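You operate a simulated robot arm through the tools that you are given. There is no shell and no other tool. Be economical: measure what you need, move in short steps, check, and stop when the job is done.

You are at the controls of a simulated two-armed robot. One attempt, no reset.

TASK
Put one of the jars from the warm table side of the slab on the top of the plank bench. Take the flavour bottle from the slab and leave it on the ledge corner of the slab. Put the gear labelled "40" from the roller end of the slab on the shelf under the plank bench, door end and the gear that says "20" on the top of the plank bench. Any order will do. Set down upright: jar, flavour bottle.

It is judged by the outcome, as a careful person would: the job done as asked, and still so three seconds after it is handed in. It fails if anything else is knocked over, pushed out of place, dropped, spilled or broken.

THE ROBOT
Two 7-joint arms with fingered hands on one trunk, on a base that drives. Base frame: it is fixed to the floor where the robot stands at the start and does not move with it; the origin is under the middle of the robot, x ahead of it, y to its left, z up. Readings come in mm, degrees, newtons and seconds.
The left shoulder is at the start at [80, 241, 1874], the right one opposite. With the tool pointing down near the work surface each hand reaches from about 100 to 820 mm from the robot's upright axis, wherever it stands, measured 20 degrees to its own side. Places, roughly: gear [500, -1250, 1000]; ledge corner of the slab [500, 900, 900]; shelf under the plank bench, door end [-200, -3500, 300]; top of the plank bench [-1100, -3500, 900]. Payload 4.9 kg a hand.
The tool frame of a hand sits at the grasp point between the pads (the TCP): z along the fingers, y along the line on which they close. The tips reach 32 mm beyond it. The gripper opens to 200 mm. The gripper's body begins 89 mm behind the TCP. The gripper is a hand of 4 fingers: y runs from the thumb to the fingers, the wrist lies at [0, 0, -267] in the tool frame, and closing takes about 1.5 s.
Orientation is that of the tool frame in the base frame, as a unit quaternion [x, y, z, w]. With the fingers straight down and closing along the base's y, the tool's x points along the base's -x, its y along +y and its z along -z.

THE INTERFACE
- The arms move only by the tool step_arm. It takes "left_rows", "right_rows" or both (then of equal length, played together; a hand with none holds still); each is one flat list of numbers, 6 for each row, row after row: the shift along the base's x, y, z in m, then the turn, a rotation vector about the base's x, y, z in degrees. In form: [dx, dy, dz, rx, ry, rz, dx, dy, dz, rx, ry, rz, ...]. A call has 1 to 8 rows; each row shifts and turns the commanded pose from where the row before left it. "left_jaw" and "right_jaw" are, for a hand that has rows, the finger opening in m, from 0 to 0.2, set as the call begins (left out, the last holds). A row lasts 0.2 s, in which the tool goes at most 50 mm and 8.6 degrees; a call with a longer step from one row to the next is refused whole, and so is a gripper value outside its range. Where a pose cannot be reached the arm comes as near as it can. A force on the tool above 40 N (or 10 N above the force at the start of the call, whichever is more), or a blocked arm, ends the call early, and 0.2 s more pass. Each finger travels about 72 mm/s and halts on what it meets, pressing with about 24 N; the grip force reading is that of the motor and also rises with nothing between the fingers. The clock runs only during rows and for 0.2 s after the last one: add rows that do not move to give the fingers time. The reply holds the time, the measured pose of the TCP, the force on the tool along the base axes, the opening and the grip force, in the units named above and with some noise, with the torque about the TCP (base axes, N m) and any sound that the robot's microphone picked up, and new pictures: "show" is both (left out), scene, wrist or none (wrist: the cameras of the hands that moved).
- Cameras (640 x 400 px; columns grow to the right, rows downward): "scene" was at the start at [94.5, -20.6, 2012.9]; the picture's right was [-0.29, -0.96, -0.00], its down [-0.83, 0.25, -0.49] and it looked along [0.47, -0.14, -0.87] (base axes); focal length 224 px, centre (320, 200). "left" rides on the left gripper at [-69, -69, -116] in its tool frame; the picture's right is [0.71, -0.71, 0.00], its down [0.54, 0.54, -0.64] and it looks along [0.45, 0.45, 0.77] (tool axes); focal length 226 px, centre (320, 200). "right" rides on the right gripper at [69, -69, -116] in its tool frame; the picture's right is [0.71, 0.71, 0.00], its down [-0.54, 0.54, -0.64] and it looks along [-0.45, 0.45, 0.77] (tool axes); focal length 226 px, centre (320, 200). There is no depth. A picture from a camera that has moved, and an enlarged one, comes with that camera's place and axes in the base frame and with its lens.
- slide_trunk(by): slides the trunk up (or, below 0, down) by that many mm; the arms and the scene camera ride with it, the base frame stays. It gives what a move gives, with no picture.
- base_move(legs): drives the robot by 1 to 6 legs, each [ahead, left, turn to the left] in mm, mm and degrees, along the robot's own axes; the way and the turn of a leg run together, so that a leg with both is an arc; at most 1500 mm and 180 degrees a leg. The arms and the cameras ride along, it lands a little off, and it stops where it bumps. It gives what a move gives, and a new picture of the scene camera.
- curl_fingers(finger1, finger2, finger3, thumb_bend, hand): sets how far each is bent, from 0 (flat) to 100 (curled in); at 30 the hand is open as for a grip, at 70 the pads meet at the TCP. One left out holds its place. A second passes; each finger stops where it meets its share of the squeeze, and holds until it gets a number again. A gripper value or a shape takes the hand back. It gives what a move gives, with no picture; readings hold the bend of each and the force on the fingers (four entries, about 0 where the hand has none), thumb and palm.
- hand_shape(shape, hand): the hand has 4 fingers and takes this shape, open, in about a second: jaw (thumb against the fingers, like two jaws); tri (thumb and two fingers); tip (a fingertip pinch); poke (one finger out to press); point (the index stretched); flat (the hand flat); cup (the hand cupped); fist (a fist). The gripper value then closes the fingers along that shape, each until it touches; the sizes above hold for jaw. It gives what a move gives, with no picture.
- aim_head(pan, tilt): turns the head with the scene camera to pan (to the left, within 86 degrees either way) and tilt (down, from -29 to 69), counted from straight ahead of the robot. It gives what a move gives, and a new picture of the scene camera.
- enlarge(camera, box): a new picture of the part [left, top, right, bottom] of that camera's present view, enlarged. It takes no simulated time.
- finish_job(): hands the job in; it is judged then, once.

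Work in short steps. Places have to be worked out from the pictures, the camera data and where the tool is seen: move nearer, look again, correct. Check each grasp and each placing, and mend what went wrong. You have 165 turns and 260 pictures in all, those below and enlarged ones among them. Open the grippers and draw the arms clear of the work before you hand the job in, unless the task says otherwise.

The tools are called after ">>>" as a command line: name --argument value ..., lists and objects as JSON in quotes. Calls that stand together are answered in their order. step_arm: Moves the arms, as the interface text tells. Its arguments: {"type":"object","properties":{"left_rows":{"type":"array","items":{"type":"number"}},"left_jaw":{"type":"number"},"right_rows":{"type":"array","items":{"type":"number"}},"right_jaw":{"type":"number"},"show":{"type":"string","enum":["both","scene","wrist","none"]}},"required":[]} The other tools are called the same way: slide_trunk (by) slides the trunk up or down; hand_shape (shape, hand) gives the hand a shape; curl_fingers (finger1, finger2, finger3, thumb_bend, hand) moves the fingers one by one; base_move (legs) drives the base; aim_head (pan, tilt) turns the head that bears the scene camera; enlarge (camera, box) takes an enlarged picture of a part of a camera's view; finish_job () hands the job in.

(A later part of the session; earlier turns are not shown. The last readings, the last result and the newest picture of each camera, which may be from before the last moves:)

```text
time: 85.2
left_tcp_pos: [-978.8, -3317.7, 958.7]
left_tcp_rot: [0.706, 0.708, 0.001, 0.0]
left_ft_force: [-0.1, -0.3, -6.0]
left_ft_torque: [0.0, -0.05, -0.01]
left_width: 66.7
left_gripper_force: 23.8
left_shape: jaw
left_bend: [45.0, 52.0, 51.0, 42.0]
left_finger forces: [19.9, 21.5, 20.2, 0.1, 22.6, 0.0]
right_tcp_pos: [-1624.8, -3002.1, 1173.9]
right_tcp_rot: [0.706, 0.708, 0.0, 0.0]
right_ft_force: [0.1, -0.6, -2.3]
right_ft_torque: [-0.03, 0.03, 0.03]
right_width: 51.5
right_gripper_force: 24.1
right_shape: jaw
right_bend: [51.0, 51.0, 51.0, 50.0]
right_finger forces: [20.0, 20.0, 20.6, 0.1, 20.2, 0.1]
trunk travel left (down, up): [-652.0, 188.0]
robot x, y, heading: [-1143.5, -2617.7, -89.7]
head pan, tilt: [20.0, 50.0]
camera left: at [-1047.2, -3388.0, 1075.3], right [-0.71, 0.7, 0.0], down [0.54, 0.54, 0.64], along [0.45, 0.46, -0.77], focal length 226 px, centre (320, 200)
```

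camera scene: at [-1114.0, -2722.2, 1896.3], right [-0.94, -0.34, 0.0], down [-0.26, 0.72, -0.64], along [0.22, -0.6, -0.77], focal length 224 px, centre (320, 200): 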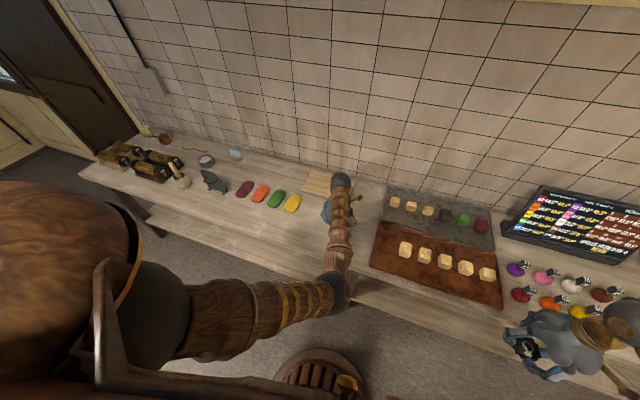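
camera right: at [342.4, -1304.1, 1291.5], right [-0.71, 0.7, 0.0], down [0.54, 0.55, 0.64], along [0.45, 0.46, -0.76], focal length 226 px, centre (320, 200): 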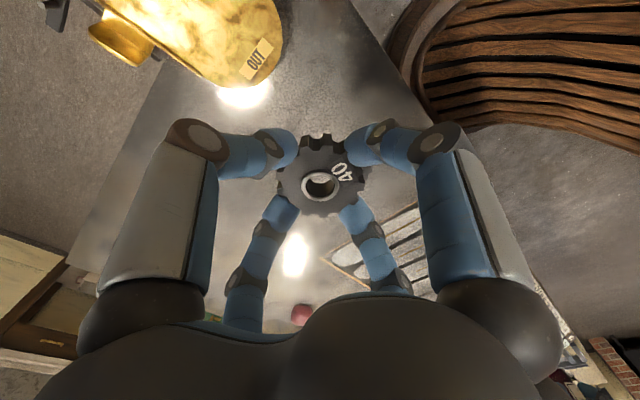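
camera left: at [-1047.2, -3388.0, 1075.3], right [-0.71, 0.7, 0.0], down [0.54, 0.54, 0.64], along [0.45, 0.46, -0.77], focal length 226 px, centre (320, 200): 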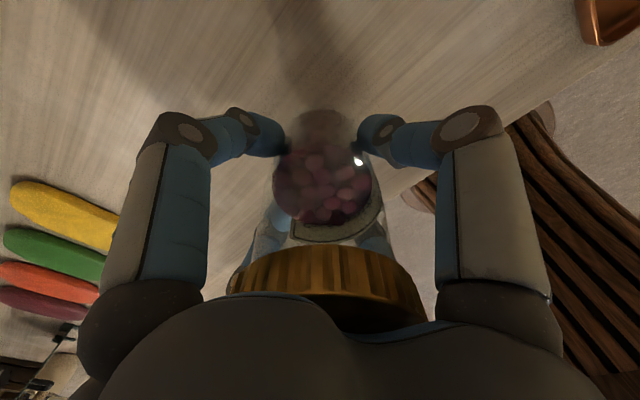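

No contact yet; continue in 2 mm steps.

>>> step_arm --left_rows '[0, 0, -0.002, 0, 0, 0, 0, 0, -0.002, 0, 0, 0, 0, 0, -0.002, 0, 0, 0, 0, 0, 0, 0, 0, 0]' --show "none"

>>> enlarge --camera "scene" --box '[280, 150, 400, 290]'

```text
time: 86.2
left_tcp_pos: [-979.6, -3317.2, 952.3]
left_tcp_rot: [0.706, 0.708, 0.0, -0.001]
left_ft_force: [0.5, 0.6, -5.0]
left_ft_torque: [0.04, -0.05, 0.01]
left_width: 66.9
left_gripper_force: 24.1
left_shape: jaw
left_bend: [45.0, 52.0, 51.0, 42.0]
left_finger forces: [19.8, 21.5, 20.3, 0.0, 22.6, 0.1]
right_tcp_pos: [-1623.9, -3000.7, 1175.9]
right_tcp_rot: [0.705, 0.709, 0.001, -0.001]
right_ft_force: [-0.2, 0.6, -2.2]
right_ft_torque: [0.0, 0.04, -0.01]
right_width: 51.4
right_gripper_force: 23.8
right_shape: jaw
right_bend: [51.0, 51.0, 51.0, 50.0]
right_finger forces: [20.0, 20.2, 20.7, 0.0, 20.2, 0.1]
trunk travel left (down, up): [-652.0, 188.0]
robot x, y, heading: [-1142.1, -2617.0, -90.1]
head pan, tilt: [20.0, 50.0]
```

```text
2.86 times, centred on (340, 220) of scene
camera zoom: at [-1113.7, -2722.3, 1896.2], right [-0.94, -0.35, 0.0], down [-0.26, 0.72, -0.64], along [0.22, -0.6, -0.77], focal length 642 px, centre (263, 143)
```

zoom: 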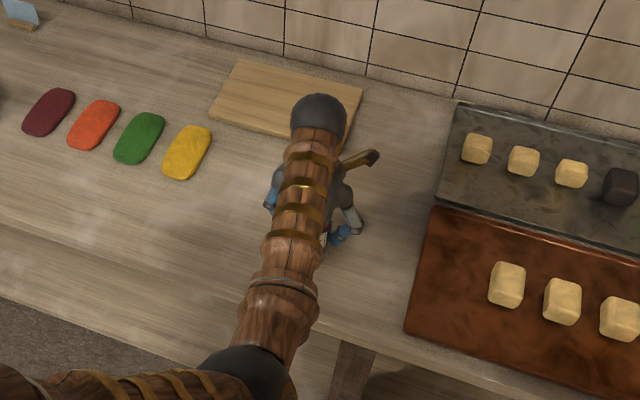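

Well over the bench. Keep lowering.

>>> step_arm --left_rows '[0, 0, -0.002, 0, 0, 0, 0, 0, -0.002, 0, 0, 0, 0, 0, -0.002, 0, 0, 0, 0, 0, -0.002, 0, 0, 0, 0, 0, 0, 0, 0, 0]' --show "none"

```text
time: 87.4
left_tcp_pos: [-978.8, -3316.8, 945.8]
left_tcp_rot: [0.706, 0.708, 0.0, -0.001]
left_ft_force: [0.0, -0.7, -5.7]
left_ft_torque: [0.05, -0.03, -0.01]
left_width: 66.7
left_gripper_force: 24.5
left_shape: jaw
left_bend: [45.0, 52.0, 51.0, 42.0]
left_finger forces: [19.9, 21.5, 20.3, 0.0, 22.7, 0.1]
right_tcp_pos: [-1623.5, -3000.8, 1174.6]
right_tcp_rot: [0.706, 0.708, 0.001, -0.001]
right_ft_force: [0.6, -1.1, -2.6]
right_ft_torque: [-0.02, 0.02, 0.01]
right_width: 51.3
right_gripper_force: 24.1
right_shape: jaw
right_bend: [51.0, 51.0, 51.0, 50.0]
right_finger forces: [20.0, 20.2, 20.7, 0.0, 20.3, 0.0]
trunk travel left (down, up): [-652.0, 188.0]
robot x, y, heading: [-1141.8, -2617.4, -89.8]
head pan, tilt: [20.0, 50.0]
```

>>> step_arm --left_rows '[0, 0, -0.002, 0, 0, 0, 0, 0, -0.002, 0, 0, 0, 0, 0, -0.002, 0, 0, 0, 0, 0, -0.002, 0, 0, 0, 0, 0, 0, 0, 0, 0]' --show "wrist"

```text
time: 88.6
left_tcp_pos: [-978.6, -3318.1, 938.2]
left_tcp_rot: [0.705, 0.709, 0.0, 0.0]
left_ft_force: [0.1, -0.3, -5.7]
left_ft_torque: [0.03, -0.06, -0.02]
left_width: 67.0
left_gripper_force: 24.1
left_shape: jaw
left_bend: [45.0, 52.0, 51.0, 42.0]
left_finger forces: [19.9, 21.5, 20.3, 0.0, 22.5, 0.0]
right_tcp_pos: [-1623.2, -3000.3, 1174.2]
right_tcp_rot: [0.706, 0.709, 0.001, 0.0]
right_ft_force: [0.0, 0.3, -2.4]
right_ft_torque: [0.01, -0.02, -0.01]
right_width: 51.6
right_gripper_force: 24.1
right_shape: jaw
right_bend: [51.0, 51.0, 51.0, 50.0]
right_finger forces: [20.0, 20.0, 20.7, 0.0, 20.2, 0.1]
trunk travel left (down, up): [-652.0, 188.0]
robot x, y, heading: [-1145.1, -2613.5, -89.9]
head pan, tilt: [20.0, 50.0]
camera left: at [-1047.0, -3388.4, 1054.0], right [-0.71, 0.7, 0.0], down [0.54, 0.54, 0.64], along [0.45, 0.46, -0.77], focal length 226 px, centre (320, 200)
```

left: 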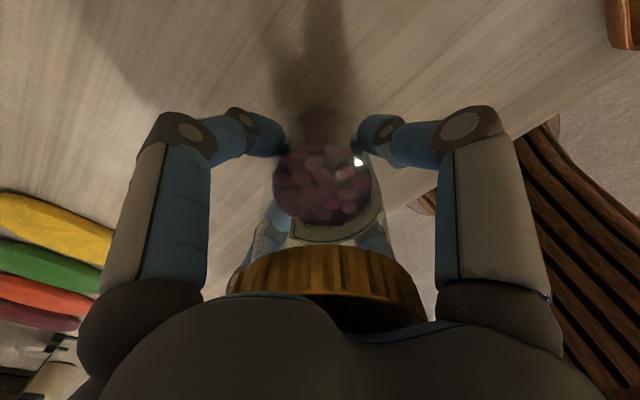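

The shadow is nearing the jar's base: contact is close. Continue.

>>> step_arm --left_rows '[0, 0, -0.002, 0, 0, 0, 0, 0, -0.002, 0, 0, 0, 0, 0, -0.002, 0, 0, 0, 0, 0, 0, 0, 0, 0]' --show "none"

>>> step_arm --left_rows '[0, 0, -0.002, 0, 0, 0, 0, 0, -0.002, 0, 0, 0, 0, 0, 0, 0, 0, 0]' --show "none"

```text
time: 89.6
left_tcp_pos: [-979.2, -3317.3, 931.7]
left_tcp_rot: [0.705, 0.709, 0.0, -0.001]
left_ft_force: [-0.3, -0.5, -5.5]
left_ft_torque: [0.05, -0.05, -0.02]
left_width: 66.9
left_gripper_force: 23.9
left_shape: jaw
left_bend: [45.0, 52.0, 51.0, 42.0]
left_finger forces: [19.9, 21.5, 20.3, 0.0, 22.6, 0.1]
right_tcp_pos: [-1624.1, -3001.4, 1174.3]
right_tcp_rot: [0.706, 0.709, 0.001, -0.001]
right_ft_force: [0.6, 0.9, -3.0]
right_ft_torque: [0.02, 0.0, -0.01]
right_width: 51.7
right_gripper_force: 23.7
right_shape: jaw
right_bend: [51.0, 51.0, 51.0, 50.0]
right_finger forces: [19.9, 20.1, 20.8, 0.0, 20.2, 0.0]
trunk travel left (down, up): [-652.0, 188.0]
robot x, y, heading: [-1140.3, -2619.5, -90.0]
head pan, tilt: [20.0, 50.0]
```

```text
time: 90.4
left_tcp_pos: [-979.4, -3318.5, 927.2]
left_tcp_rot: [0.706, 0.709, 0.001, -0.001]
left_ft_force: [-0.3, -0.2, -6.1]
left_ft_torque: [0.03, -0.07, -0.03]
left_width: 67.1
left_gripper_force: 23.9
left_shape: jaw
left_bend: [45.0, 52.0, 51.0, 42.0]
left_finger forces: [19.9, 21.6, 20.3, 0.1, 22.5, 0.0]
right_tcp_pos: [-1624.1, -3001.3, 1176.5]
right_tcp_rot: [0.706, 0.708, 0.0, 0.0]
right_ft_force: [0.0, 0.1, -2.8]
right_ft_torque: [0.0, 0.0, -0.02]
right_width: 51.5
right_gripper_force: 24.0
right_shape: jaw
right_bend: [51.0, 51.0, 51.0, 50.0]
right_finger forces: [20.0, 20.1, 20.7, 0.0, 20.2, 0.0]
trunk travel left (down, up): [-652.0, 188.0]
robot x, y, heading: [-1139.2, -2614.6, -89.8]
head pan, tilt: [20.0, 50.0]
```

>>> step_arm --left_rows '[0, 0, -0.0015, 0, 0, 0, 0, 0, -0.0015, 0, 0, 0, 0, 0, -0.0015, 0, 0, 0, 0, 0, -0.0015, 0, 0, 0, 0, 0, 0, 0, 0, 0]' --show "wrist"

```text
time: 91.6
left_tcp_pos: [-978.7, -3318.4, 923.0]
left_tcp_rot: [0.706, 0.708, 0.0, 0.001]
left_ft_force: [0.6, 0.8, -2.0]
left_ft_torque: [-0.06, 0.08, -0.01]
left_width: 66.6
left_gripper_force: 23.9
left_shape: jaw
left_bend: [45.0, 52.0, 51.0, 42.0]
left_finger forces: [20.1, 21.9, 20.7, 0.0, 22.9, 0.0]
right_tcp_pos: [-1624.8, -3000.1, 1174.8]
right_tcp_rot: [0.706, 0.708, 0.0, 0.0]
right_ft_force: [-0.5, -0.2, -2.9]
right_ft_torque: [0.0, 0.02, -0.04]
right_width: 51.7
right_gripper_force: 24.5
right_shape: jaw
right_bend: [51.0, 51.0, 51.0, 50.0]
right_finger forces: [20.0, 20.1, 20.7, 0.0, 20.2, 0.1]
trunk travel left (down, up): [-652.0, 188.0]
robot x, y, heading: [-1140.9, -2618.5, -90.0]
head pan, tilt: [20.0, 50.0]
camera left: at [-1046.9, -3388.2, 1038.1], right [-0.71, 0.7, 0.0], down [0.54, 0.54, 0.64], along [0.45, 0.46, -0.77], focal length 226 px, centre (320, 200)
```

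left: 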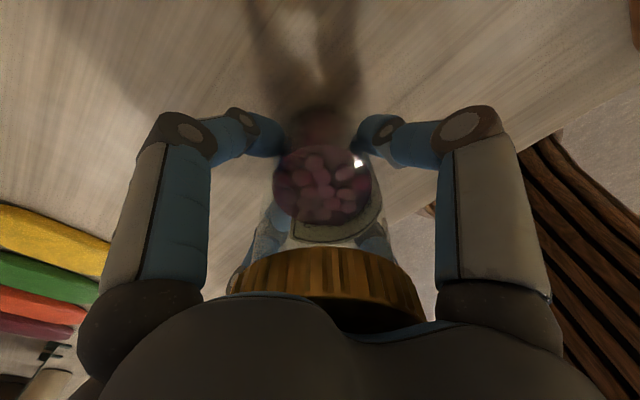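

Contact begins (force -6 → -2). Press 1 mm more and release.

>>> step_arm --left_rows '[0, 0, -0.001, 0, 0, 0, 0, 0, 0, 0, 0, 0]' --show "none"

>>> step_arm --left_rows '[0, 0, 0, 0, 0, 0, 0, 0, 0, 0, 0, 0, 0, 0, 0, 0, 0, 0, 0, 0, 0, 0, 0, 0, 0, 0, 0, 0, 0, 0, 0, 0, 0, 0, 0, 0]' --left_jaw 0.16 --show "wrist"

```text
time: 92.2
left_tcp_pos: [-978.7, -3318.2, 922.0]
left_tcp_rot: [0.706, 0.708, 0.0, 0.0]
left_ft_force: [2.1, -1.6, 5.1]
left_ft_torque: [-0.08, 0.03, 0.02]
left_width: 66.7
left_gripper_force: 24.3
left_shape: jaw
left_bend: [45.0, 52.0, 51.0, 42.0]
left_finger forces: [21.0, 23.3, 21.0, 0.1, 23.1, 0.0]
right_tcp_pos: [-1625.3, -3000.7, 1175.1]
right_tcp_rot: [0.706, 0.708, 0.001, 0.0]
right_ft_force: [0.0, -0.2, -2.6]
right_ft_torque: [0.0, -0.01, -0.04]
right_width: 51.5
right_gripper_force: 24.0
right_shape: jaw
right_bend: [51.0, 51.0, 51.0, 50.0]
right_finger forces: [20.0, 20.0, 20.7, 0.0, 20.2, 0.0]
trunk travel left (down, up): [-652.0, 188.0]
robot x, y, heading: [-1138.7, -2615.3, -89.6]
head pan, tilt: [20.0, 50.0]
```

```text
time: 93.6
left_tcp_pos: [-980.4, -3316.9, 921.4]
left_tcp_rot: [0.705, 0.709, 0.0, 0.001]
left_ft_force: [0.0, 1.4, -0.5]
left_ft_torque: [-0.02, -0.02, -0.04]
left_width: 159.5
left_gripper_force: 0.1
left_shape: jaw
left_bend: [28.0, 28.0, 28.0, 25.0]
left_finger forces: [0.0, 0.0, 0.1, 0.0, 0.0, 0.0]
right_tcp_pos: [-1623.7, -3000.3, 1174.2]
right_tcp_rot: [0.706, 0.708, 0.0, 0.001]
right_ft_force: [0.2, 0.0, -3.2]
right_ft_torque: [-0.01, -0.03, -0.05]
right_width: 51.5
right_gripper_force: 24.1
right_shape: jaw
right_bend: [51.0, 51.0, 51.0, 50.0]
right_finger forces: [20.0, 20.1, 20.7, 0.0, 20.1, 0.1]
trunk travel left (down, up): [-652.0, 188.0]
robot x, y, heading: [-1139.2, -2618.3, -89.7]
head pan, tilt: [20.0, 50.0]
camera left: at [-1047.3, -3387.6, 1037.1], right [-0.71, 0.7, 0.0], down [0.54, 0.54, 0.64], along [0.45, 0.46, -0.77], focal length 226 px, centre (320, 200)
```

left: 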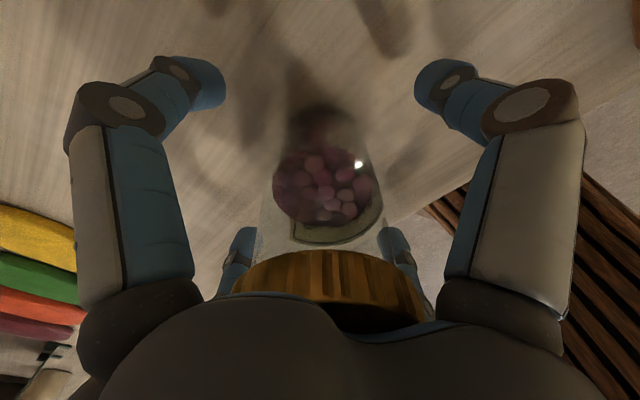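

Jar stands on the bench (top ≈ z 860). Rise straight up 260 mm and draw the left hand back.

>>> step_arm --left_rows '[0, 0, 0.04, 0, 0, 0, 0, 0, 0.045, 0, 0, 0, 0, 0, 0.045, 0, 0, 0, 0, 0, 0.045, 0, 0, 0, 0, 0, 0.045, 0, 0, 0, 0, 0, 0.04, 0, 0, 0, 0, 0.045, 0, 0, 0, 0, 0, 0.045, 0, 0, 0, 0]' --show "scene"

>>> step_arm --left_rows '[0.02, 0.045, 0, 0, 0, 0, 0.02, 0.045, 0, 0, 0, 0, 0.02, 0.045, 0, 0, 0, 0, 0.02, 0.045, 0, 0, 0, 0, 0.02, 0.045, 0, 0, 0, 0, 0.02, 0.045, 0, 0, 0, 0]' --show "scene"

```text
time: 95.4
left_tcp_pos: [-978.6, -3222.5, 1180.0]
left_tcp_rot: [0.705, 0.709, 0.0, 0.001]
left_ft_force: [0.2, 1.0, 0.3]
left_ft_torque: [-0.05, 0.08, 0.04]
left_width: 159.6
left_gripper_force: 0.0
left_shape: jaw
left_bend: [28.0, 28.0, 28.0, 25.0]
left_finger forces: [0.0, 0.0, 0.0, 0.1, 0.0, 0.1]
right_tcp_pos: [-1624.3, -2997.8, 1176.0]
right_tcp_rot: [0.706, 0.709, -0.002, 0.001]
right_ft_force: [0.4, 0.1, -2.3]
right_ft_torque: [-0.06, -0.04, 0.01]
right_width: 51.4
right_gripper_force: 23.9
right_shape: jaw
right_bend: [51.0, 51.0, 51.0, 50.0]
right_finger forces: [20.0, 20.1, 20.7, 0.1, 20.1, 0.1]
trunk travel left (down, up): [-652.0, 188.0]
robot x, y, heading: [-1139.4, -2618.0, -89.6]
head pan, tilt: [20.0, 50.0]
camera scene: at [-1112.8, -2717.1, 1896.6], right [-0.94, -0.35, 0.0], down [-0.26, 0.72, -0.64], along [0.22, -0.6, -0.76], focal length 224 px, centre (320, 200)
```

scene: 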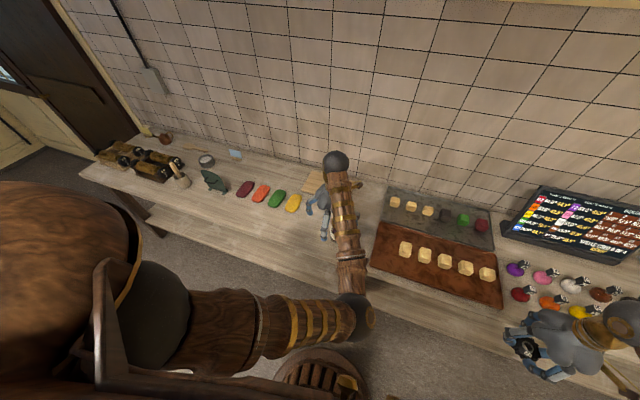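

```text
time: 96.8
left_tcp_pos: [-857.4, -2959.9, 1180.2]
left_tcp_rot: [0.706, 0.709, 0.001, -0.001]
left_ft_force: [0.6, -0.4, -0.3]
left_ft_torque: [0.02, 0.0, -0.03]
left_width: 159.6
left_gripper_force: 0.1
left_shape: jaw
left_bend: [28.0, 28.0, 28.0, 25.0]
left_finger forces: [0.1, 0.0, 0.1, 0.0, 0.0, 0.0]
right_tcp_pos: [-1624.6, -3000.5, 1174.2]
right_tcp_rot: [0.706, 0.708, 0.0, 0.0]
right_ft_force: [-0.5, 0.6, -1.9]
right_ft_torque: [0.0, 0.02, 0.01]
right_width: 51.6
right_gripper_force: 23.8
right_shape: jaw
right_bend: [51.0, 51.0, 51.0, 50.0]
right_finger forces: [20.1, 20.2, 20.7, 0.0, 20.2, 0.0]
trunk travel left (down, up): [-652.0, 188.0]
robot x, y, heading: [-1141.7, -2619.1, -89.8]
head pan, tilt: [20.0, 50.0]
camera scene: at [-1114.0, -2720.3, 1896.3], right [-0.94, -0.34, 0.0], down [-0.26, 0.72, -0.64], along [0.22, -0.6, -0.77], focal length 224 px, centre (320, 200)
```

scene: 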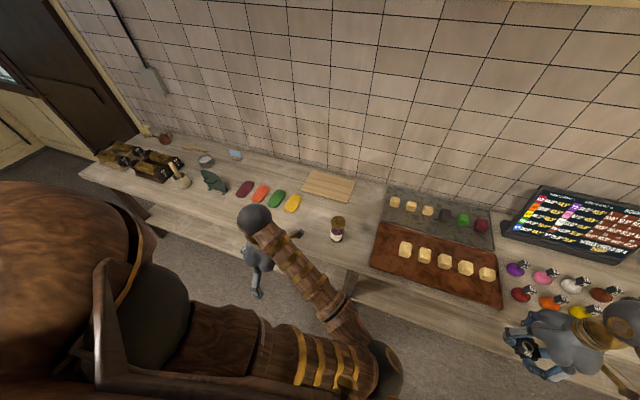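

Jar upright on the bench. Next gear 40: back off, then drive left toward the door end.

>>> base_move --legs '[[-250, 0, 0], [0, 1200, 0]]'

>>> aim_head --pan 0 --tilt 45

```text
time: 104.4
left_tcp_pos: [368.9, -2705.9, 1180.1]
left_tcp_rot: [0.707, 0.707, 0.0, -0.001]
left_ft_force: [-0.2, -0.3, 0.8]
left_ft_torque: [0.03, 0.02, 0.01]
left_width: 159.9
left_gripper_force: 0.1
left_shape: jaw
left_bend: [28.0, 28.0, 28.0, 25.0]
left_finger forces: [0.0, 0.0, 0.0, 0.0, 0.1, 0.0]
right_tcp_pos: [-398.5, -2743.8, 1176.3]
right_tcp_rot: [0.707, 0.707, 0.001, 0.001]
right_ft_force: [-0.5, 0.0, -2.7]
right_ft_torque: [0.0, 0.01, 0.0]
right_width: 51.4
right_gripper_force: 24.2
right_shape: jaw
right_bend: [51.0, 51.0, 51.0, 50.0]
right_finger forces: [20.1, 20.1, 20.7, 0.0, 20.2, 0.0]
trunk travel left (down, up): [-652.0, 188.0]
robot x, y, heading: [85.2, -2359.1, -89.9]
head pan, tilt: [20.0, 50.0]
camera scene: at [113.6, -2466.4, 1896.3], right [-0.94, -0.34, 0.0], down [-0.26, 0.72, -0.64], along [0.22, -0.6, -0.77], focal length 224 px, centre (320, 200)
```

scene: 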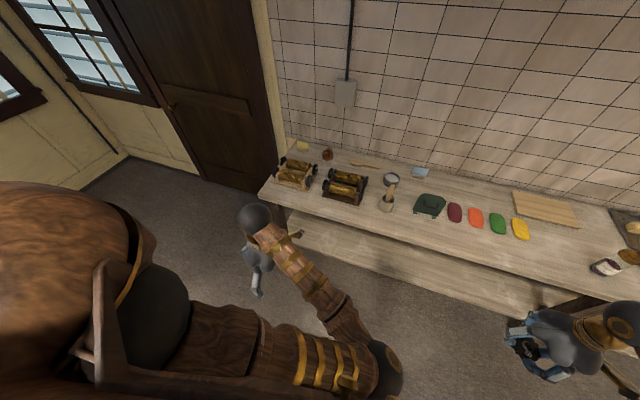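

```text
time: 105.3
left_tcp_pos: [371.2, -2707.7, 1179.0]
left_tcp_rot: [0.708, 0.707, 0.001, 0.0]
left_ft_force: [-0.1, 0.2, -0.3]
left_ft_torque: [0.0, 0.03, -0.04]
left_width: 159.7
left_gripper_force: 0.1
left_shape: jaw
left_bend: [28.0, 28.0, 28.0, 25.0]
left_finger forces: [0.0, 0.0, 0.1, 0.0, 0.0, 0.1]
right_tcp_pos: [-395.7, -2743.8, 1175.7]
right_tcp_rot: [0.707, 0.707, 0.0, 0.0]
right_ft_force: [0.0, -1.1, -2.7]
right_ft_torque: [-0.04, 0.0, -0.01]
right_width: 51.7
right_gripper_force: 23.9
right_shape: jaw
right_bend: [51.0, 51.0, 51.0, 50.0]
right_finger forces: [20.1, 20.2, 20.6, 0.1, 20.2, 0.0]
trunk travel left (down, up): [-652.0, 188.0]
robot x, y, heading: [88.7, -2363.9, -90.3]
head pan, tilt: [0.0, 45.0]
camera scene: at [89.0, -2475.2, 1903.2], right [-1.0, 0.0, 0.0], down [0.0, 0.71, -0.71], along [0.0, -0.71, -0.71], focal length 224 px, centre (320, 200)
```

scene: 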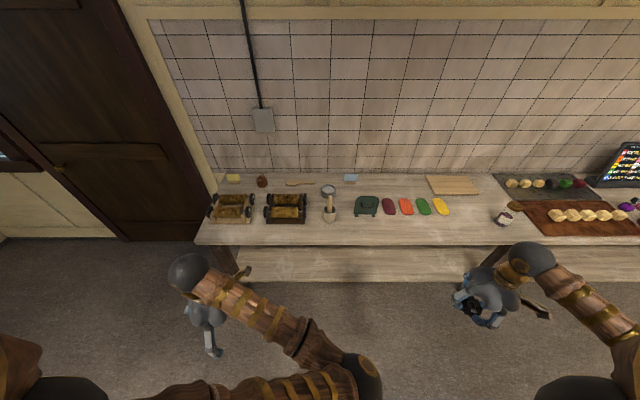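

Shelf front edge ≈ y -3232, bay spans x 640…-1150. I stretch both hands forward a bit (still in front of the bench), then lower the trunk.

>>> step_arm --left_rows '[0, -0.04, 0, 0, 0, 0, 0, -0.04, 0, 0, 0, 0, 0, -0.04, 0, 0, 0, 0, 0, -0.03, 0, 0, 0, 0]' --right_rows '[0.035, -0.03, 0, 0, 0, 0, 0.035, -0.03, 0, 0, 0, 0, 0.035, -0.03, 0, 0, 0, 0, 0.035, -0.03, 0, 0, 0, 0]' --show "none"

>>> slide_trunk --by -350

>>> aim_head --pan -15 --tilt 45

```text
time: 106.3
left_tcp_pos: [372.7, -2860.9, 1176.0]
left_tcp_rot: [0.707, 0.707, 0.001, -0.003]
left_ft_force: [-0.4, -0.1, -1.8]
left_ft_torque: [0.05, -0.05, -0.02]
left_width: 160.0
left_gripper_force: 0.0
left_shape: jaw
left_bend: [28.0, 28.0, 28.0, 25.0]
left_finger forces: [0.0, 0.0, 0.1, 0.1, 0.0, 0.0]
right_tcp_pos: [-255.9, -2867.5, 1174.7]
right_tcp_rot: [0.707, 0.707, 0.002, -0.002]
right_ft_force: [-0.6, -0.6, -2.9]
right_ft_torque: [0.06, 0.01, 0.01]
right_width: 51.3
right_gripper_force: 24.1
right_shape: jaw
right_bend: [51.0, 51.0, 51.0, 50.0]
right_finger forces: [20.1, 20.2, 20.9, 0.0, 20.2, 0.0]
trunk travel left (down, up): [-652.0, 188.0]
robot x, y, heading: [90.2, -2362.7, -90.2]
head pan, tilt: [0.0, 45.0]
```

```text
time: 109.7
left_tcp_pos: [370.8, -2858.2, 829.2]
left_tcp_rot: [0.707, 0.707, 0.0, 0.0]
left_ft_force: [-0.2, -0.6, 0.0]
left_ft_torque: [0.01, 0.02, -0.02]
left_width: 160.1
left_gripper_force: 0.0
left_shape: jaw
left_bend: [28.0, 28.0, 28.0, 25.0]
left_finger forces: [0.0, 0.1, 0.0, 0.0, 0.1, 0.0]
right_tcp_pos: [-257.5, -2866.2, 824.9]
right_tcp_rot: [0.707, 0.707, 0.0, 0.0]
right_ft_force: [-0.4, -0.5, -2.3]
right_ft_torque: [-0.07, 0.0, 0.0]
right_width: 51.5
right_gripper_force: 23.7
right_shape: jaw
right_bend: [51.0, 51.0, 51.0, 50.0]
right_finger forces: [20.1, 20.3, 21.0, 0.0, 20.3, 0.0]
trunk travel left (down, up): [-302.0, 538.0]
robot x, y, heading: [87.9, -2362.8, -90.3]
head pan, tilt: [0.0, 45.0]
```

```text
time: 110.5
left_tcp_pos: [372.4, -2858.8, 827.5]
left_tcp_rot: [0.707, 0.707, 0.0, -0.001]
left_ft_force: [-0.2, -0.3, -0.2]
left_ft_torque: [0.0, 0.0, 0.0]
left_width: 159.9
left_gripper_force: 0.1
left_shape: jaw
left_bend: [28.0, 28.0, 28.0, 25.0]
left_finger forces: [0.1, 0.0, 0.0, 0.0, 0.1, 0.0]
right_tcp_pos: [-257.6, -2866.2, 826.0]
right_tcp_rot: [0.708, 0.707, 0.0, 0.0]
right_ft_force: [-0.7, 0.1, -3.2]
right_ft_torque: [0.02, 0.02, 0.02]
right_width: 51.5
right_gripper_force: 24.2
right_shape: jaw
right_bend: [51.0, 51.0, 51.0, 50.0]
right_finger forces: [20.1, 20.3, 20.9, 0.0, 20.4, 0.0]
trunk travel left (down, up): [-302.0, 538.0]
robot x, y, heading: [84.0, -2364.9, -89.9]
head pan, tilt: [-15.0, 45.0]
camera scene: at [67.7, -2472.6, 1553.2], right [-0.97, 0.26, 0.0], down [0.18, 0.68, -0.71], along [-0.18, -0.68, -0.71], focal length 224 px, centre (320, 200)
```

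scene: 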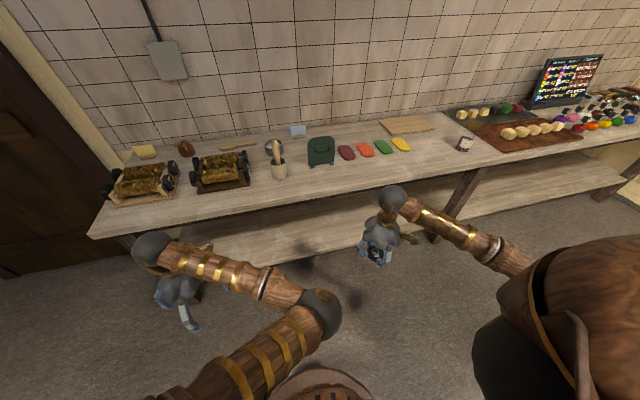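

Clear. Lower the trunk the rest of the way.

>>> slide_trunk --by -300

>>> aim_head --pan -15 --tilt 35

```text
time: 113.5
left_tcp_pos: [371.1, -2857.9, 527.8]
left_tcp_rot: [0.707, 0.707, 0.001, -0.001]
left_ft_force: [-0.7, -0.5, -0.1]
left_ft_torque: [0.0, -0.02, 0.0]
left_width: 159.7
left_gripper_force: 0.0
left_shape: jaw
left_bend: [28.0, 28.0, 28.0, 25.0]
left_finger forces: [0.0, 0.0, 0.0, 0.0, 0.1, 0.0]
right_tcp_pos: [-257.4, -2866.3, 525.9]
right_tcp_rot: [0.706, 0.708, 0.0, 0.0]
right_ft_force: [-0.3, 0.3, -2.4]
right_ft_torque: [0.03, -0.06, 0.0]
right_width: 51.4
right_gripper_force: 23.9
right_shape: jaw
right_bend: [51.0, 51.0, 51.0, 50.0]
right_finger forces: [20.1, 20.3, 20.8, 0.0, 20.3, 0.0]
trunk travel left (down, up): [-2.0, 838.0]
robot x, y, heading: [87.8, -2361.7, -90.3]
head pan, tilt: [-15.0, 45.0]
```

```text
time: 114.2
left_tcp_pos: [371.6, -2857.6, 527.9]
left_tcp_rot: [0.708, 0.706, 0.0, -0.001]
left_ft_force: [0.2, 0.2, 0.3]
left_ft_torque: [0.0, 0.01, -0.01]
left_width: 159.9
left_gripper_force: 0.0
left_shape: jaw
left_bend: [28.0, 28.0, 28.0, 25.0]
left_finger forces: [0.0, 0.1, 0.0, 0.0, 0.1, 0.0]
right_tcp_pos: [-257.8, -2866.6, 525.6]
right_tcp_rot: [0.707, 0.707, 0.0, 0.0]
right_ft_force: [-0.1, -0.5, -1.7]
right_ft_torque: [0.02, -0.01, -0.07]
right_width: 51.5
right_gripper_force: 24.1
right_shape: jaw
right_bend: [51.0, 51.0, 51.0, 50.0]
right_finger forces: [20.2, 20.4, 20.8, 0.0, 20.3, 0.1]
trunk travel left (down, up): [-2.0, 838.0]
robot x, y, heading: [89.0, -2367.4, -90.0]
head pan, tilt: [-15.0, 35.0]
camera scene: at [66.0, -2479.0, 1268.0], right [-0.97, 0.26, 0.0], down [0.15, 0.55, -0.82], along [-0.21, -0.79, -0.57], focal length 224 px, centre (320, 200)
```

scene: 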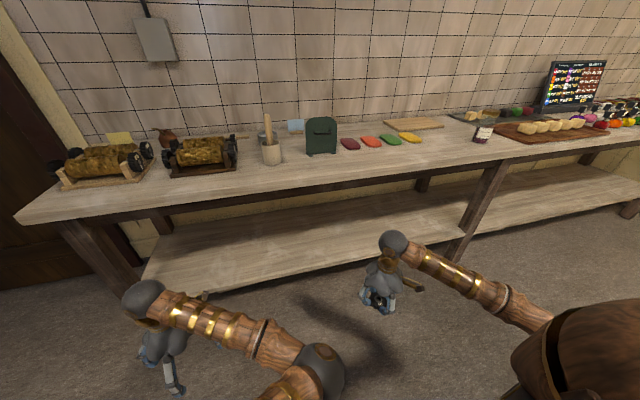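

Very good view of the shelf. I enlarge it to measure its front edge and height.

>>> enlarge --camera "scene" --box '[220, 150, 480, 320]'

```text
2.35 times, centred on (350, 235) of scene
camera zoom: at [66.0, -2479.0, 1268.0], right [-0.97, 0.26, 0.0], down [0.15, 0.55, -0.82], along [-0.21, -0.79, -0.57], focal length 528 px, centre (249, 118)
```

zoom: 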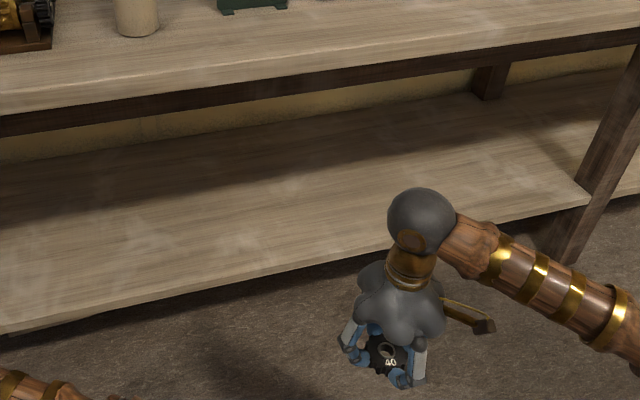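

Leg feet/shelf front are at y≈-3240, shelf top z≈305, apron bottom ≈760. I lower the right hand to z≈380, draw the left back, then drive in.

>>> step_arm --left_rows '[0, 0.035, 0, 0, 0, 0, 0, 0.035, 0, 0, 0, 0, 0, 0.035, 0, 0, 0, 0, 0, 0.025, 0, 0, 0, 0, 0, 0, 0, 0, 0, 0]' --right_rows '[0, 0, -0.04, 0, 0, 0, 0, 0, -0.04, 0, 0, 0, 0, 0, -0.04, 0, 0, 0, 0, 0, -0.025, 0, 0, 0, 0, 0, 0, 0, 0, 0]' --show "scene"

```text
time: 115.4
left_tcp_pos: [371.3, -2727.7, 528.3]
left_tcp_rot: [0.707, 0.707, 0.001, 0.0]
left_ft_force: [-0.7, 0.2, 0.6]
left_ft_torque: [-0.02, -0.01, 0.01]
left_width: 159.9
left_gripper_force: 0.2
left_shape: jaw
left_bend: [28.0, 28.0, 28.0, 25.0]
left_finger forces: [0.1, 0.1, 0.0, 0.1, 0.0, 0.0]
right_tcp_pos: [-257.4, -2867.1, 380.2]
right_tcp_rot: [0.707, 0.707, 0.0, 0.0]
right_ft_force: [-0.8, -0.6, -2.7]
right_ft_torque: [-0.04, 0.02, 0.01]
right_width: 51.4
right_gripper_force: 24.4
right_shape: jaw
right_bend: [51.0, 51.0, 51.0, 50.0]
right_finger forces: [19.8, 20.1, 20.9, 0.0, 20.2, 0.1]
trunk travel left (down, up): [-2.0, 838.0]
robot x, y, heading: [91.7, -2363.8, -90.0]
head pan, tilt: [-15.0, 35.0]
camera scene: at [66.0, -2479.0, 1268.0], right [-0.97, 0.26, 0.0], down [0.15, 0.55, -0.82], along [-0.21, -0.79, -0.57], focal length 224 px, centre (320, 200)
```

scene: 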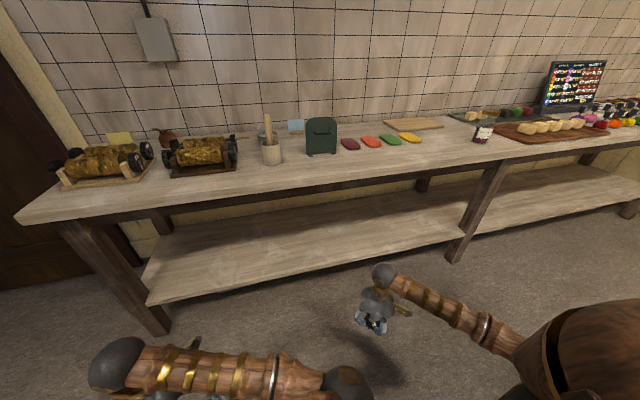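

Clear. Drive forward 240 mm and look.

>>> base_move --legs '[[240, 0, 0]]'

>>> enlarge --camera "right" --box '[0, 0, 640, 400]'

```text
time: 117.2
left_tcp_pos: [367.4, -2973.9, 528.1]
left_tcp_rot: [0.709, 0.705, 0.002, -0.001]
left_ft_force: [1.4, -0.4, 0.2]
left_ft_torque: [0.04, -0.03, 0.03]
left_width: 159.9
left_gripper_force: 0.1
left_shape: jaw
left_bend: [28.0, 28.0, 28.0, 25.0]
left_finger forces: [0.1, 0.1, 0.0, 0.0, 0.0, 0.1]
right_tcp_pos: [-261.6, -3109.0, 378.8]
right_tcp_rot: [0.71, 0.705, 0.0, 0.0]
right_ft_force: [-1.2, -0.7, -3.1]
right_ft_torque: [0.01, 0.01, -0.04]
right_width: 51.6
right_gripper_force: 23.9
right_shape: jaw
right_bend: [51.0, 51.0, 51.0, 50.0]
right_finger forces: [19.9, 20.1, 20.9, 0.0, 20.2, 0.1]
trunk travel left (down, up): [-2.0, 838.0]
robot x, y, heading: [86.4, -2606.3, -90.4]
head pan, tilt: [-15.0, 35.0]
camera scene: at [64.1, -2723.7, 1267.9], right [-0.96, 0.27, 0.0], down [0.15, 0.55, -0.82], along [-0.22, -0.79, -0.57], focal length 224 px, centre (320, 200)
```

scene: 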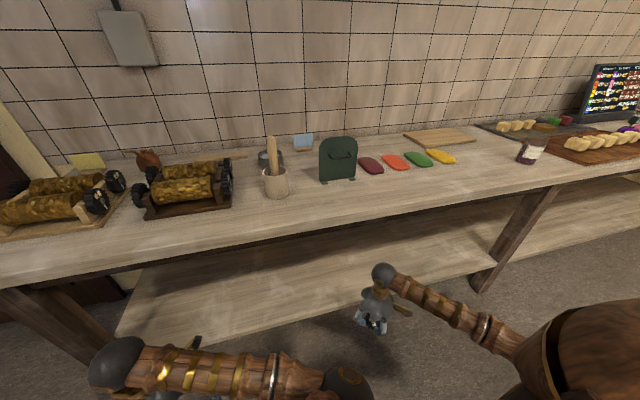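

```text
1.00 times, centred on (320, 200) of right
camera zoom: at [-329.8, -3040.5, 495.0], right [0.71, 0.7, 0.0], down [0.54, -0.55, 0.64], along [0.45, -0.46, -0.77], focal length 226 px, centre (320, 200)
```

zoom: 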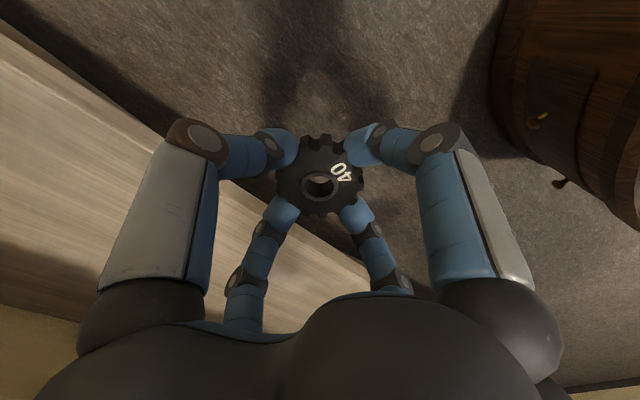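

I re-measure the shelf edge from this nearer view.

>>> enlarge --camera "scene" --box '[220, 200, 480, 370]'

```text
2.35 times, centred on (350, 285) of scene
camera zoom: at [64.1, -2723.7, 1267.9], right [-0.96, 0.27, 0.0], down [0.15, 0.55, -0.82], along [-0.22, -0.79, -0.57], focal length 528 px, centre (249, 0)
```

zoom: 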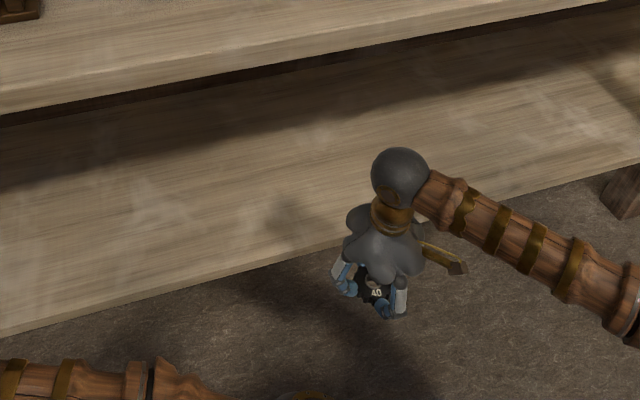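

Consistent: shelf front y≈-3228, z≈305–330. Raise 10 mm and slide the hand in over the shelf.

>>> step_arm --right_rows '[0, 0, 0.012, 0, 0, 0, 0, -0.038, 0, 0, 0, 0, 0, -0.038, 0, 0, 0, 0, 0, -0.038, 0, 0, 0, 0, 0, -0.038, 0, 0, 0, 0, 0, 0, 0, 0, 0, 0]' --show "both"

```text
time: 118.6
left_tcp_pos: [367.6, -2975.2, 527.5]
left_tcp_rot: [0.709, 0.705, 0.0, 0.0]
left_ft_force: [0.2, -0.8, 0.6]
left_ft_torque: [-0.01, -0.01, -0.02]
left_width: 159.9
left_gripper_force: 0.2
left_shape: jaw
left_bend: [28.0, 28.0, 28.0, 25.0]
left_finger forces: [0.0, 0.1, 0.0, 0.0, 0.0, 0.0]
right_tcp_pos: [-263.4, -3184.3, 391.5]
right_tcp_rot: [0.71, 0.704, 0.001, -0.001]
right_ft_force: [0.0, -0.2, -3.0]
right_ft_torque: [0.0, -0.01, 0.0]
right_width: 51.5
right_gripper_force: 24.3
right_shape: jaw
right_bend: [51.0, 51.0, 51.0, 50.0]
right_finger forces: [20.5, 20.7, 21.4, 0.0, 20.7, 0.1]
right hand out of reach, approached as far as the arm can: row 4, 5
trunk travel left (down, up): [-2.0, 838.0]
robot x, y, heading: [87.0, -2609.9, -90.4]
head pan, tilt: [-15.0, 35.0]
camera scene: at [64.1, -2722.7, 1268.0], right [-0.96, 0.27, 0.0], down [0.15, 0.55, -0.82], along [-0.22, -0.79, -0.57], focal length 224 px, centre (320, 200)
camera right: at [-331.1, -3116.3, 508.0], right [0.71, 0.7, 0.0], down [0.54, -0.55, 0.64], along [0.45, -0.46, -0.77], focal length 226 px, centre (320, 200)
```

scene: 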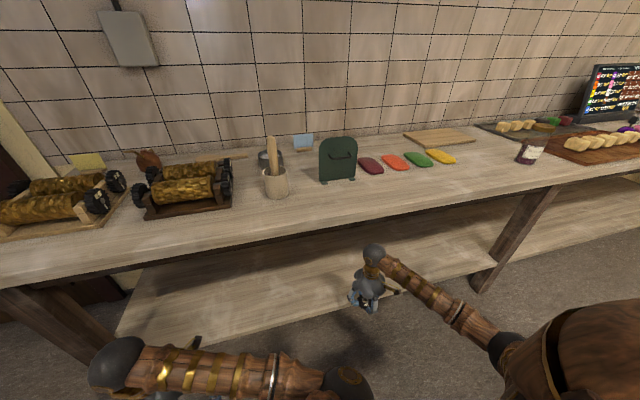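
right: 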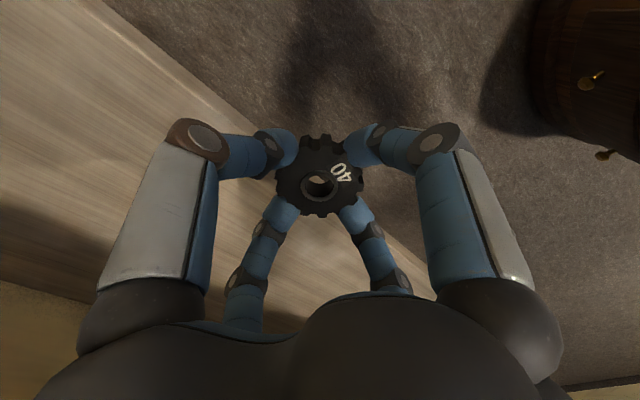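

The arm hit its limit with ~575 mm ahead at this height (wrist pitch). I'll pull the left hand back and outward, then drive 135 mm closer so the right hand rides in over the shelf.

>>> step_arm --left_rows '[0.03, 0.035, 0, 0, 0, 0, 0.03, 0.035, 0, 0, 0, 0, 0.03, 0.035, 0, 0, 0, 0, 0.0, 0.035, 0, 0, 0, 0, 0, 0, 0, 0, 0, 0]' --show "scene"

```text
time: 119.8
left_tcp_pos: [480.1, -2869.3, 491.8]
left_tcp_rot: [0.71, 0.705, 0.0, -0.002]
left_ft_force: [0.1, 0.2, 0.4]
left_ft_torque: [0.01, -0.02, 0.0]
left_width: 159.8
left_gripper_force: 0.1
left_shape: jaw
left_bend: [28.0, 28.0, 28.0, 25.0]
left_finger forces: [0.0, 0.0, 0.0, 0.1, 0.0, 0.0]
left hand out of reach, approached as far as the arm can: row 1, 2, 3, 4
right_tcp_pos: [-262.5, -3184.9, 392.4]
right_tcp_rot: [0.709, 0.705, 0.0, -0.001]
right_ft_force: [0.1, -0.2, -3.2]
right_ft_torque: [0.04, -0.02, 0.0]
right_width: 51.7
right_gripper_force: 24.1
right_shape: jaw
right_bend: [51.0, 51.0, 51.0, 50.0]
right_finger forces: [20.4, 20.8, 21.2, 0.1, 20.6, 0.0]
trunk travel left (down, up): [-2.0, 838.0]
robot x, y, heading: [84.8, -2607.9, -90.3]
head pan, tilt: [-15.0, 35.0]
camera scene: at [64.1, -2722.8, 1268.0], right [-0.96, 0.27, 0.0], down [0.15, 0.55, -0.82], along [-0.22, -0.79, -0.57], focal length 224 px, centre (320, 200)
```

scene: 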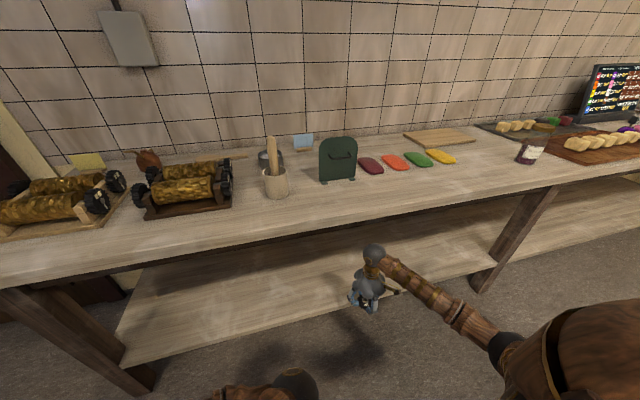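

Left arm is well back. Drive 130 mm forward.

>>> base_move --legs '[[130, 0, 0]]'

>>> enlarge --camera "right" --box '[0, 0, 640, 400]'

```text
time: 121.0
left_tcp_pos: [480.3, -2996.3, 492.0]
left_tcp_rot: [0.709, 0.705, 0.001, -0.003]
left_ft_force: [-0.3, -0.6, -0.2]
left_ft_torque: [0.0, 0.0, -0.01]
left_width: 159.8
left_gripper_force: 0.0
left_shape: jaw
left_bend: [28.0, 28.0, 28.0, 25.0]
left_finger forces: [0.0, 0.1, 0.1, 0.0, 0.0, 0.0]
right_tcp_pos: [-264.4, -3311.9, 391.5]
right_tcp_rot: [0.71, 0.705, 0.0, 0.0]
right_ft_force: [-0.1, -0.9, -3.0]
right_ft_torque: [-0.02, 0.01, -0.05]
right_width: 51.2
right_gripper_force: 23.8
right_shape: jaw
right_bend: [51.0, 51.0, 51.0, 50.0]
right_finger forces: [20.4, 20.6, 21.2, 0.0, 20.6, 0.0]
trunk travel left (down, up): [-2.0, 838.0]
robot x, y, heading: [83.6, -2731.1, -90.4]
head pan, tilt: [-15.0, 35.0]
camera scene: at [63.3, -2851.1, 1267.8], right [-0.96, 0.27, 0.0], down [0.15, 0.55, -0.82], along [-0.22, -0.79, -0.57], focal length 224 px, centre (320, 200)
```

scene: 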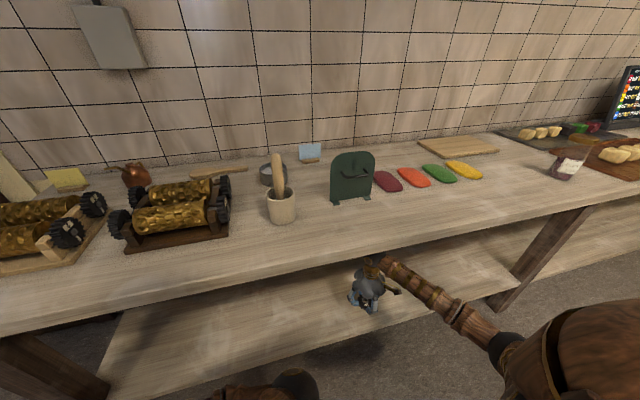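

```text
1.00 times, centred on (320, 200) of right
camera zoom: at [-331.6, -3244.1, 507.4], right [0.71, 0.7, 0.0], down [0.54, -0.55, 0.64], along [0.45, -0.46, -0.77], focal length 226 px, centre (320, 200)
```

zoom: 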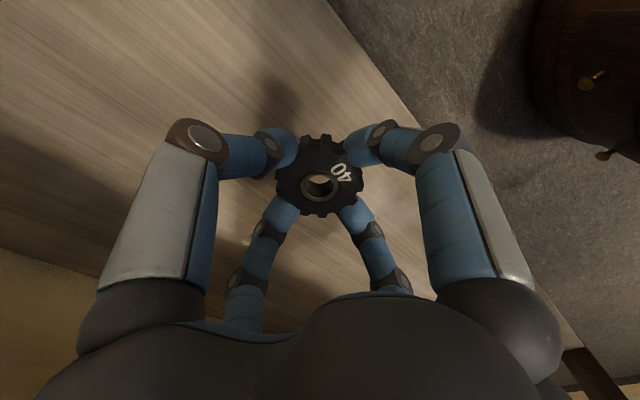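

Edge at y≈-3238, gear at -3312: fully over the shelf. Lower.

>>> step_arm --right_rows '[0, 0, -0.008, 0, 0, 0, 0, 0, -0.006, 0, 0, 0, 0, 0, -0.006, 0, 0, 0, 0, 0, -0.004, 0, 0, 0, 0, 0, 0, 0, 0, 0]' --show "none"

>>> step_arm --right_rows '[0, 0, -0.003, 0, 0, 0, 0, 0, -0.003, 0, 0, 0, 0, 0, -0.003, 0, 0, 0, 0, 0, 0, 0, 0, 0]' --show "wrist"

```text
time: 122.2
left_tcp_pos: [479.4, -2996.5, 492.8]
left_tcp_rot: [0.71, 0.704, 0.002, -0.003]
left_ft_force: [1.2, -0.5, 0.5]
left_ft_torque: [0.03, -0.01, -0.01]
left_width: 159.8
left_gripper_force: 0.1
left_shape: jaw
left_bend: [28.0, 28.0, 28.0, 25.0]
left_finger forces: [0.0, 0.0, 0.0, 0.0, 0.0, 0.1]
right_tcp_pos: [-263.7, -3312.2, 369.5]
right_tcp_rot: [0.709, 0.705, 0.001, 0.0]
right_ft_force: [0.2, 0.6, -2.0]
right_ft_torque: [0.0, 0.02, 0.01]
right_width: 51.3
right_gripper_force: 23.9
right_shape: jaw
right_bend: [51.0, 51.0, 51.0, 50.0]
right_finger forces: [20.3, 20.7, 21.1, 0.1, 20.6, 0.0]
trunk travel left (down, up): [-2.0, 838.0]
robot x, y, heading: [88.0, -2733.1, -90.3]
head pan, tilt: [-15.0, 35.0]
```

```text
time: 123.2
left_tcp_pos: [479.6, -2995.1, 492.5]
left_tcp_rot: [0.71, 0.704, 0.001, -0.002]
left_ft_force: [0.2, -0.3, -0.3]
left_ft_torque: [0.0, 0.0, 0.01]
left_width: 159.6
left_gripper_force: 0.1
left_shape: jaw
left_bend: [28.0, 28.0, 28.0, 25.0]
left_finger forces: [0.0, 0.0, 0.1, 0.0, 0.0, 0.0]
right_tcp_pos: [-263.1, -3311.9, 359.7]
right_tcp_rot: [0.71, 0.705, 0.0, -0.001]
right_ft_force: [0.9, 0.1, -3.3]
right_ft_torque: [0.02, 0.0, -0.03]
right_width: 51.3
right_gripper_force: 24.1
right_shape: jaw
right_bend: [51.0, 51.0, 51.0, 50.0]
right_finger forces: [20.5, 20.7, 21.2, 0.0, 20.6, 0.0]
trunk travel left (down, up): [-2.0, 838.0]
robot x, y, heading: [85.9, -2732.8, -90.4]
head pan, tilt: [-15.0, 35.0]
camera right: at [-331.4, -3243.6, 475.6], right [0.71, 0.7, 0.0], down [0.54, -0.55, 0.64], along [0.45, -0.46, -0.77], focal length 226 px, centre (320, 200)
```

right: 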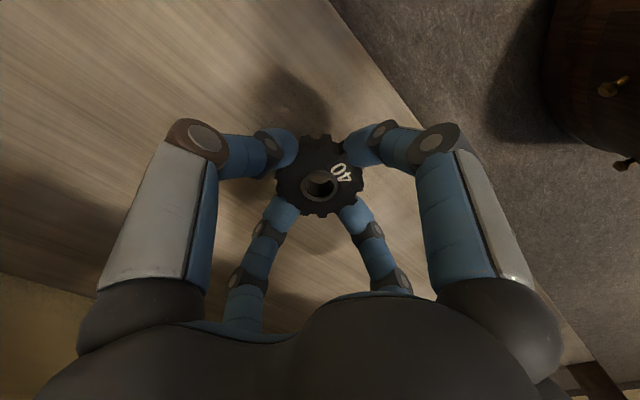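

Still free; continue in small steps.

>>> step_arm --right_rows '[0, 0, -0.0025, 0, 0, 0, 0, 0, -0.0025, 0, 0, 0, 0, 0, -0.0025, 0, 0, 0, 0, 0, -0.0025, 0, 0, 0, 0, 0, 0, 0, 0, 0]' --show "none"

>>> step_arm --right_rows '[0, 0, -0.002, 0, 0, 0, 0, 0, -0.002, 0, 0, 0, 0, 0, -0.002, 0, 0, 0, 0, 0, 0, 0, 0, 0]' --show "none"

```text
time: 124.4
left_tcp_pos: [478.4, -2995.5, 492.3]
left_tcp_rot: [0.71, 0.704, 0.002, -0.002]
left_ft_force: [-0.6, 0.0, 0.6]
left_ft_torque: [0.01, 0.01, 0.04]
left_width: 159.6
left_gripper_force: 0.0
left_shape: jaw
left_bend: [28.0, 28.0, 28.0, 25.0]
left_finger forces: [0.0, 0.0, 0.0, 0.0, 0.0, 0.1]
right_tcp_pos: [-263.6, -3311.9, 349.1]
right_tcp_rot: [0.71, 0.705, 0.0, -0.001]
right_ft_force: [-1.0, -0.7, -2.5]
right_ft_torque: [-0.01, 0.02, 0.01]
right_width: 51.4
right_gripper_force: 24.1
right_shape: jaw
right_bend: [51.0, 51.0, 51.0, 50.0]
right_finger forces: [20.4, 20.6, 21.1, 0.1, 20.6, 0.0]
trunk travel left (down, up): [-2.0, 838.0]
robot x, y, heading: [82.7, -2733.6, -90.5]
head pan, tilt: [-15.0, 35.0]
```

```text
time: 125.4
left_tcp_pos: [479.2, -2995.8, 492.9]
left_tcp_rot: [0.71, 0.704, 0.002, -0.002]
left_ft_force: [0.7, 0.1, 0.6]
left_ft_torque: [0.01, 0.04, -0.03]
left_width: 160.0
left_gripper_force: 0.0
left_shape: jaw
left_bend: [28.0, 28.0, 28.0, 25.0]
left_finger forces: [0.0, 0.0, 0.0, 0.1, 0.0, 0.1]
right_tcp_pos: [-262.5, -3312.2, 344.0]
right_tcp_rot: [0.71, 0.704, 0.0, -0.001]
right_ft_force: [0.2, -0.7, -3.0]
right_ft_torque: [0.03, -0.03, 0.0]
right_width: 51.3
right_gripper_force: 24.3
right_shape: jaw
right_bend: [51.0, 51.0, 51.0, 50.0]
right_finger forces: [20.5, 20.7, 21.2, 0.0, 20.6, 0.0]
trunk travel left (down, up): [-2.0, 838.0]
robot x, y, heading: [89.5, -2733.5, -90.4]
head pan, tilt: [-15.0, 35.0]
```

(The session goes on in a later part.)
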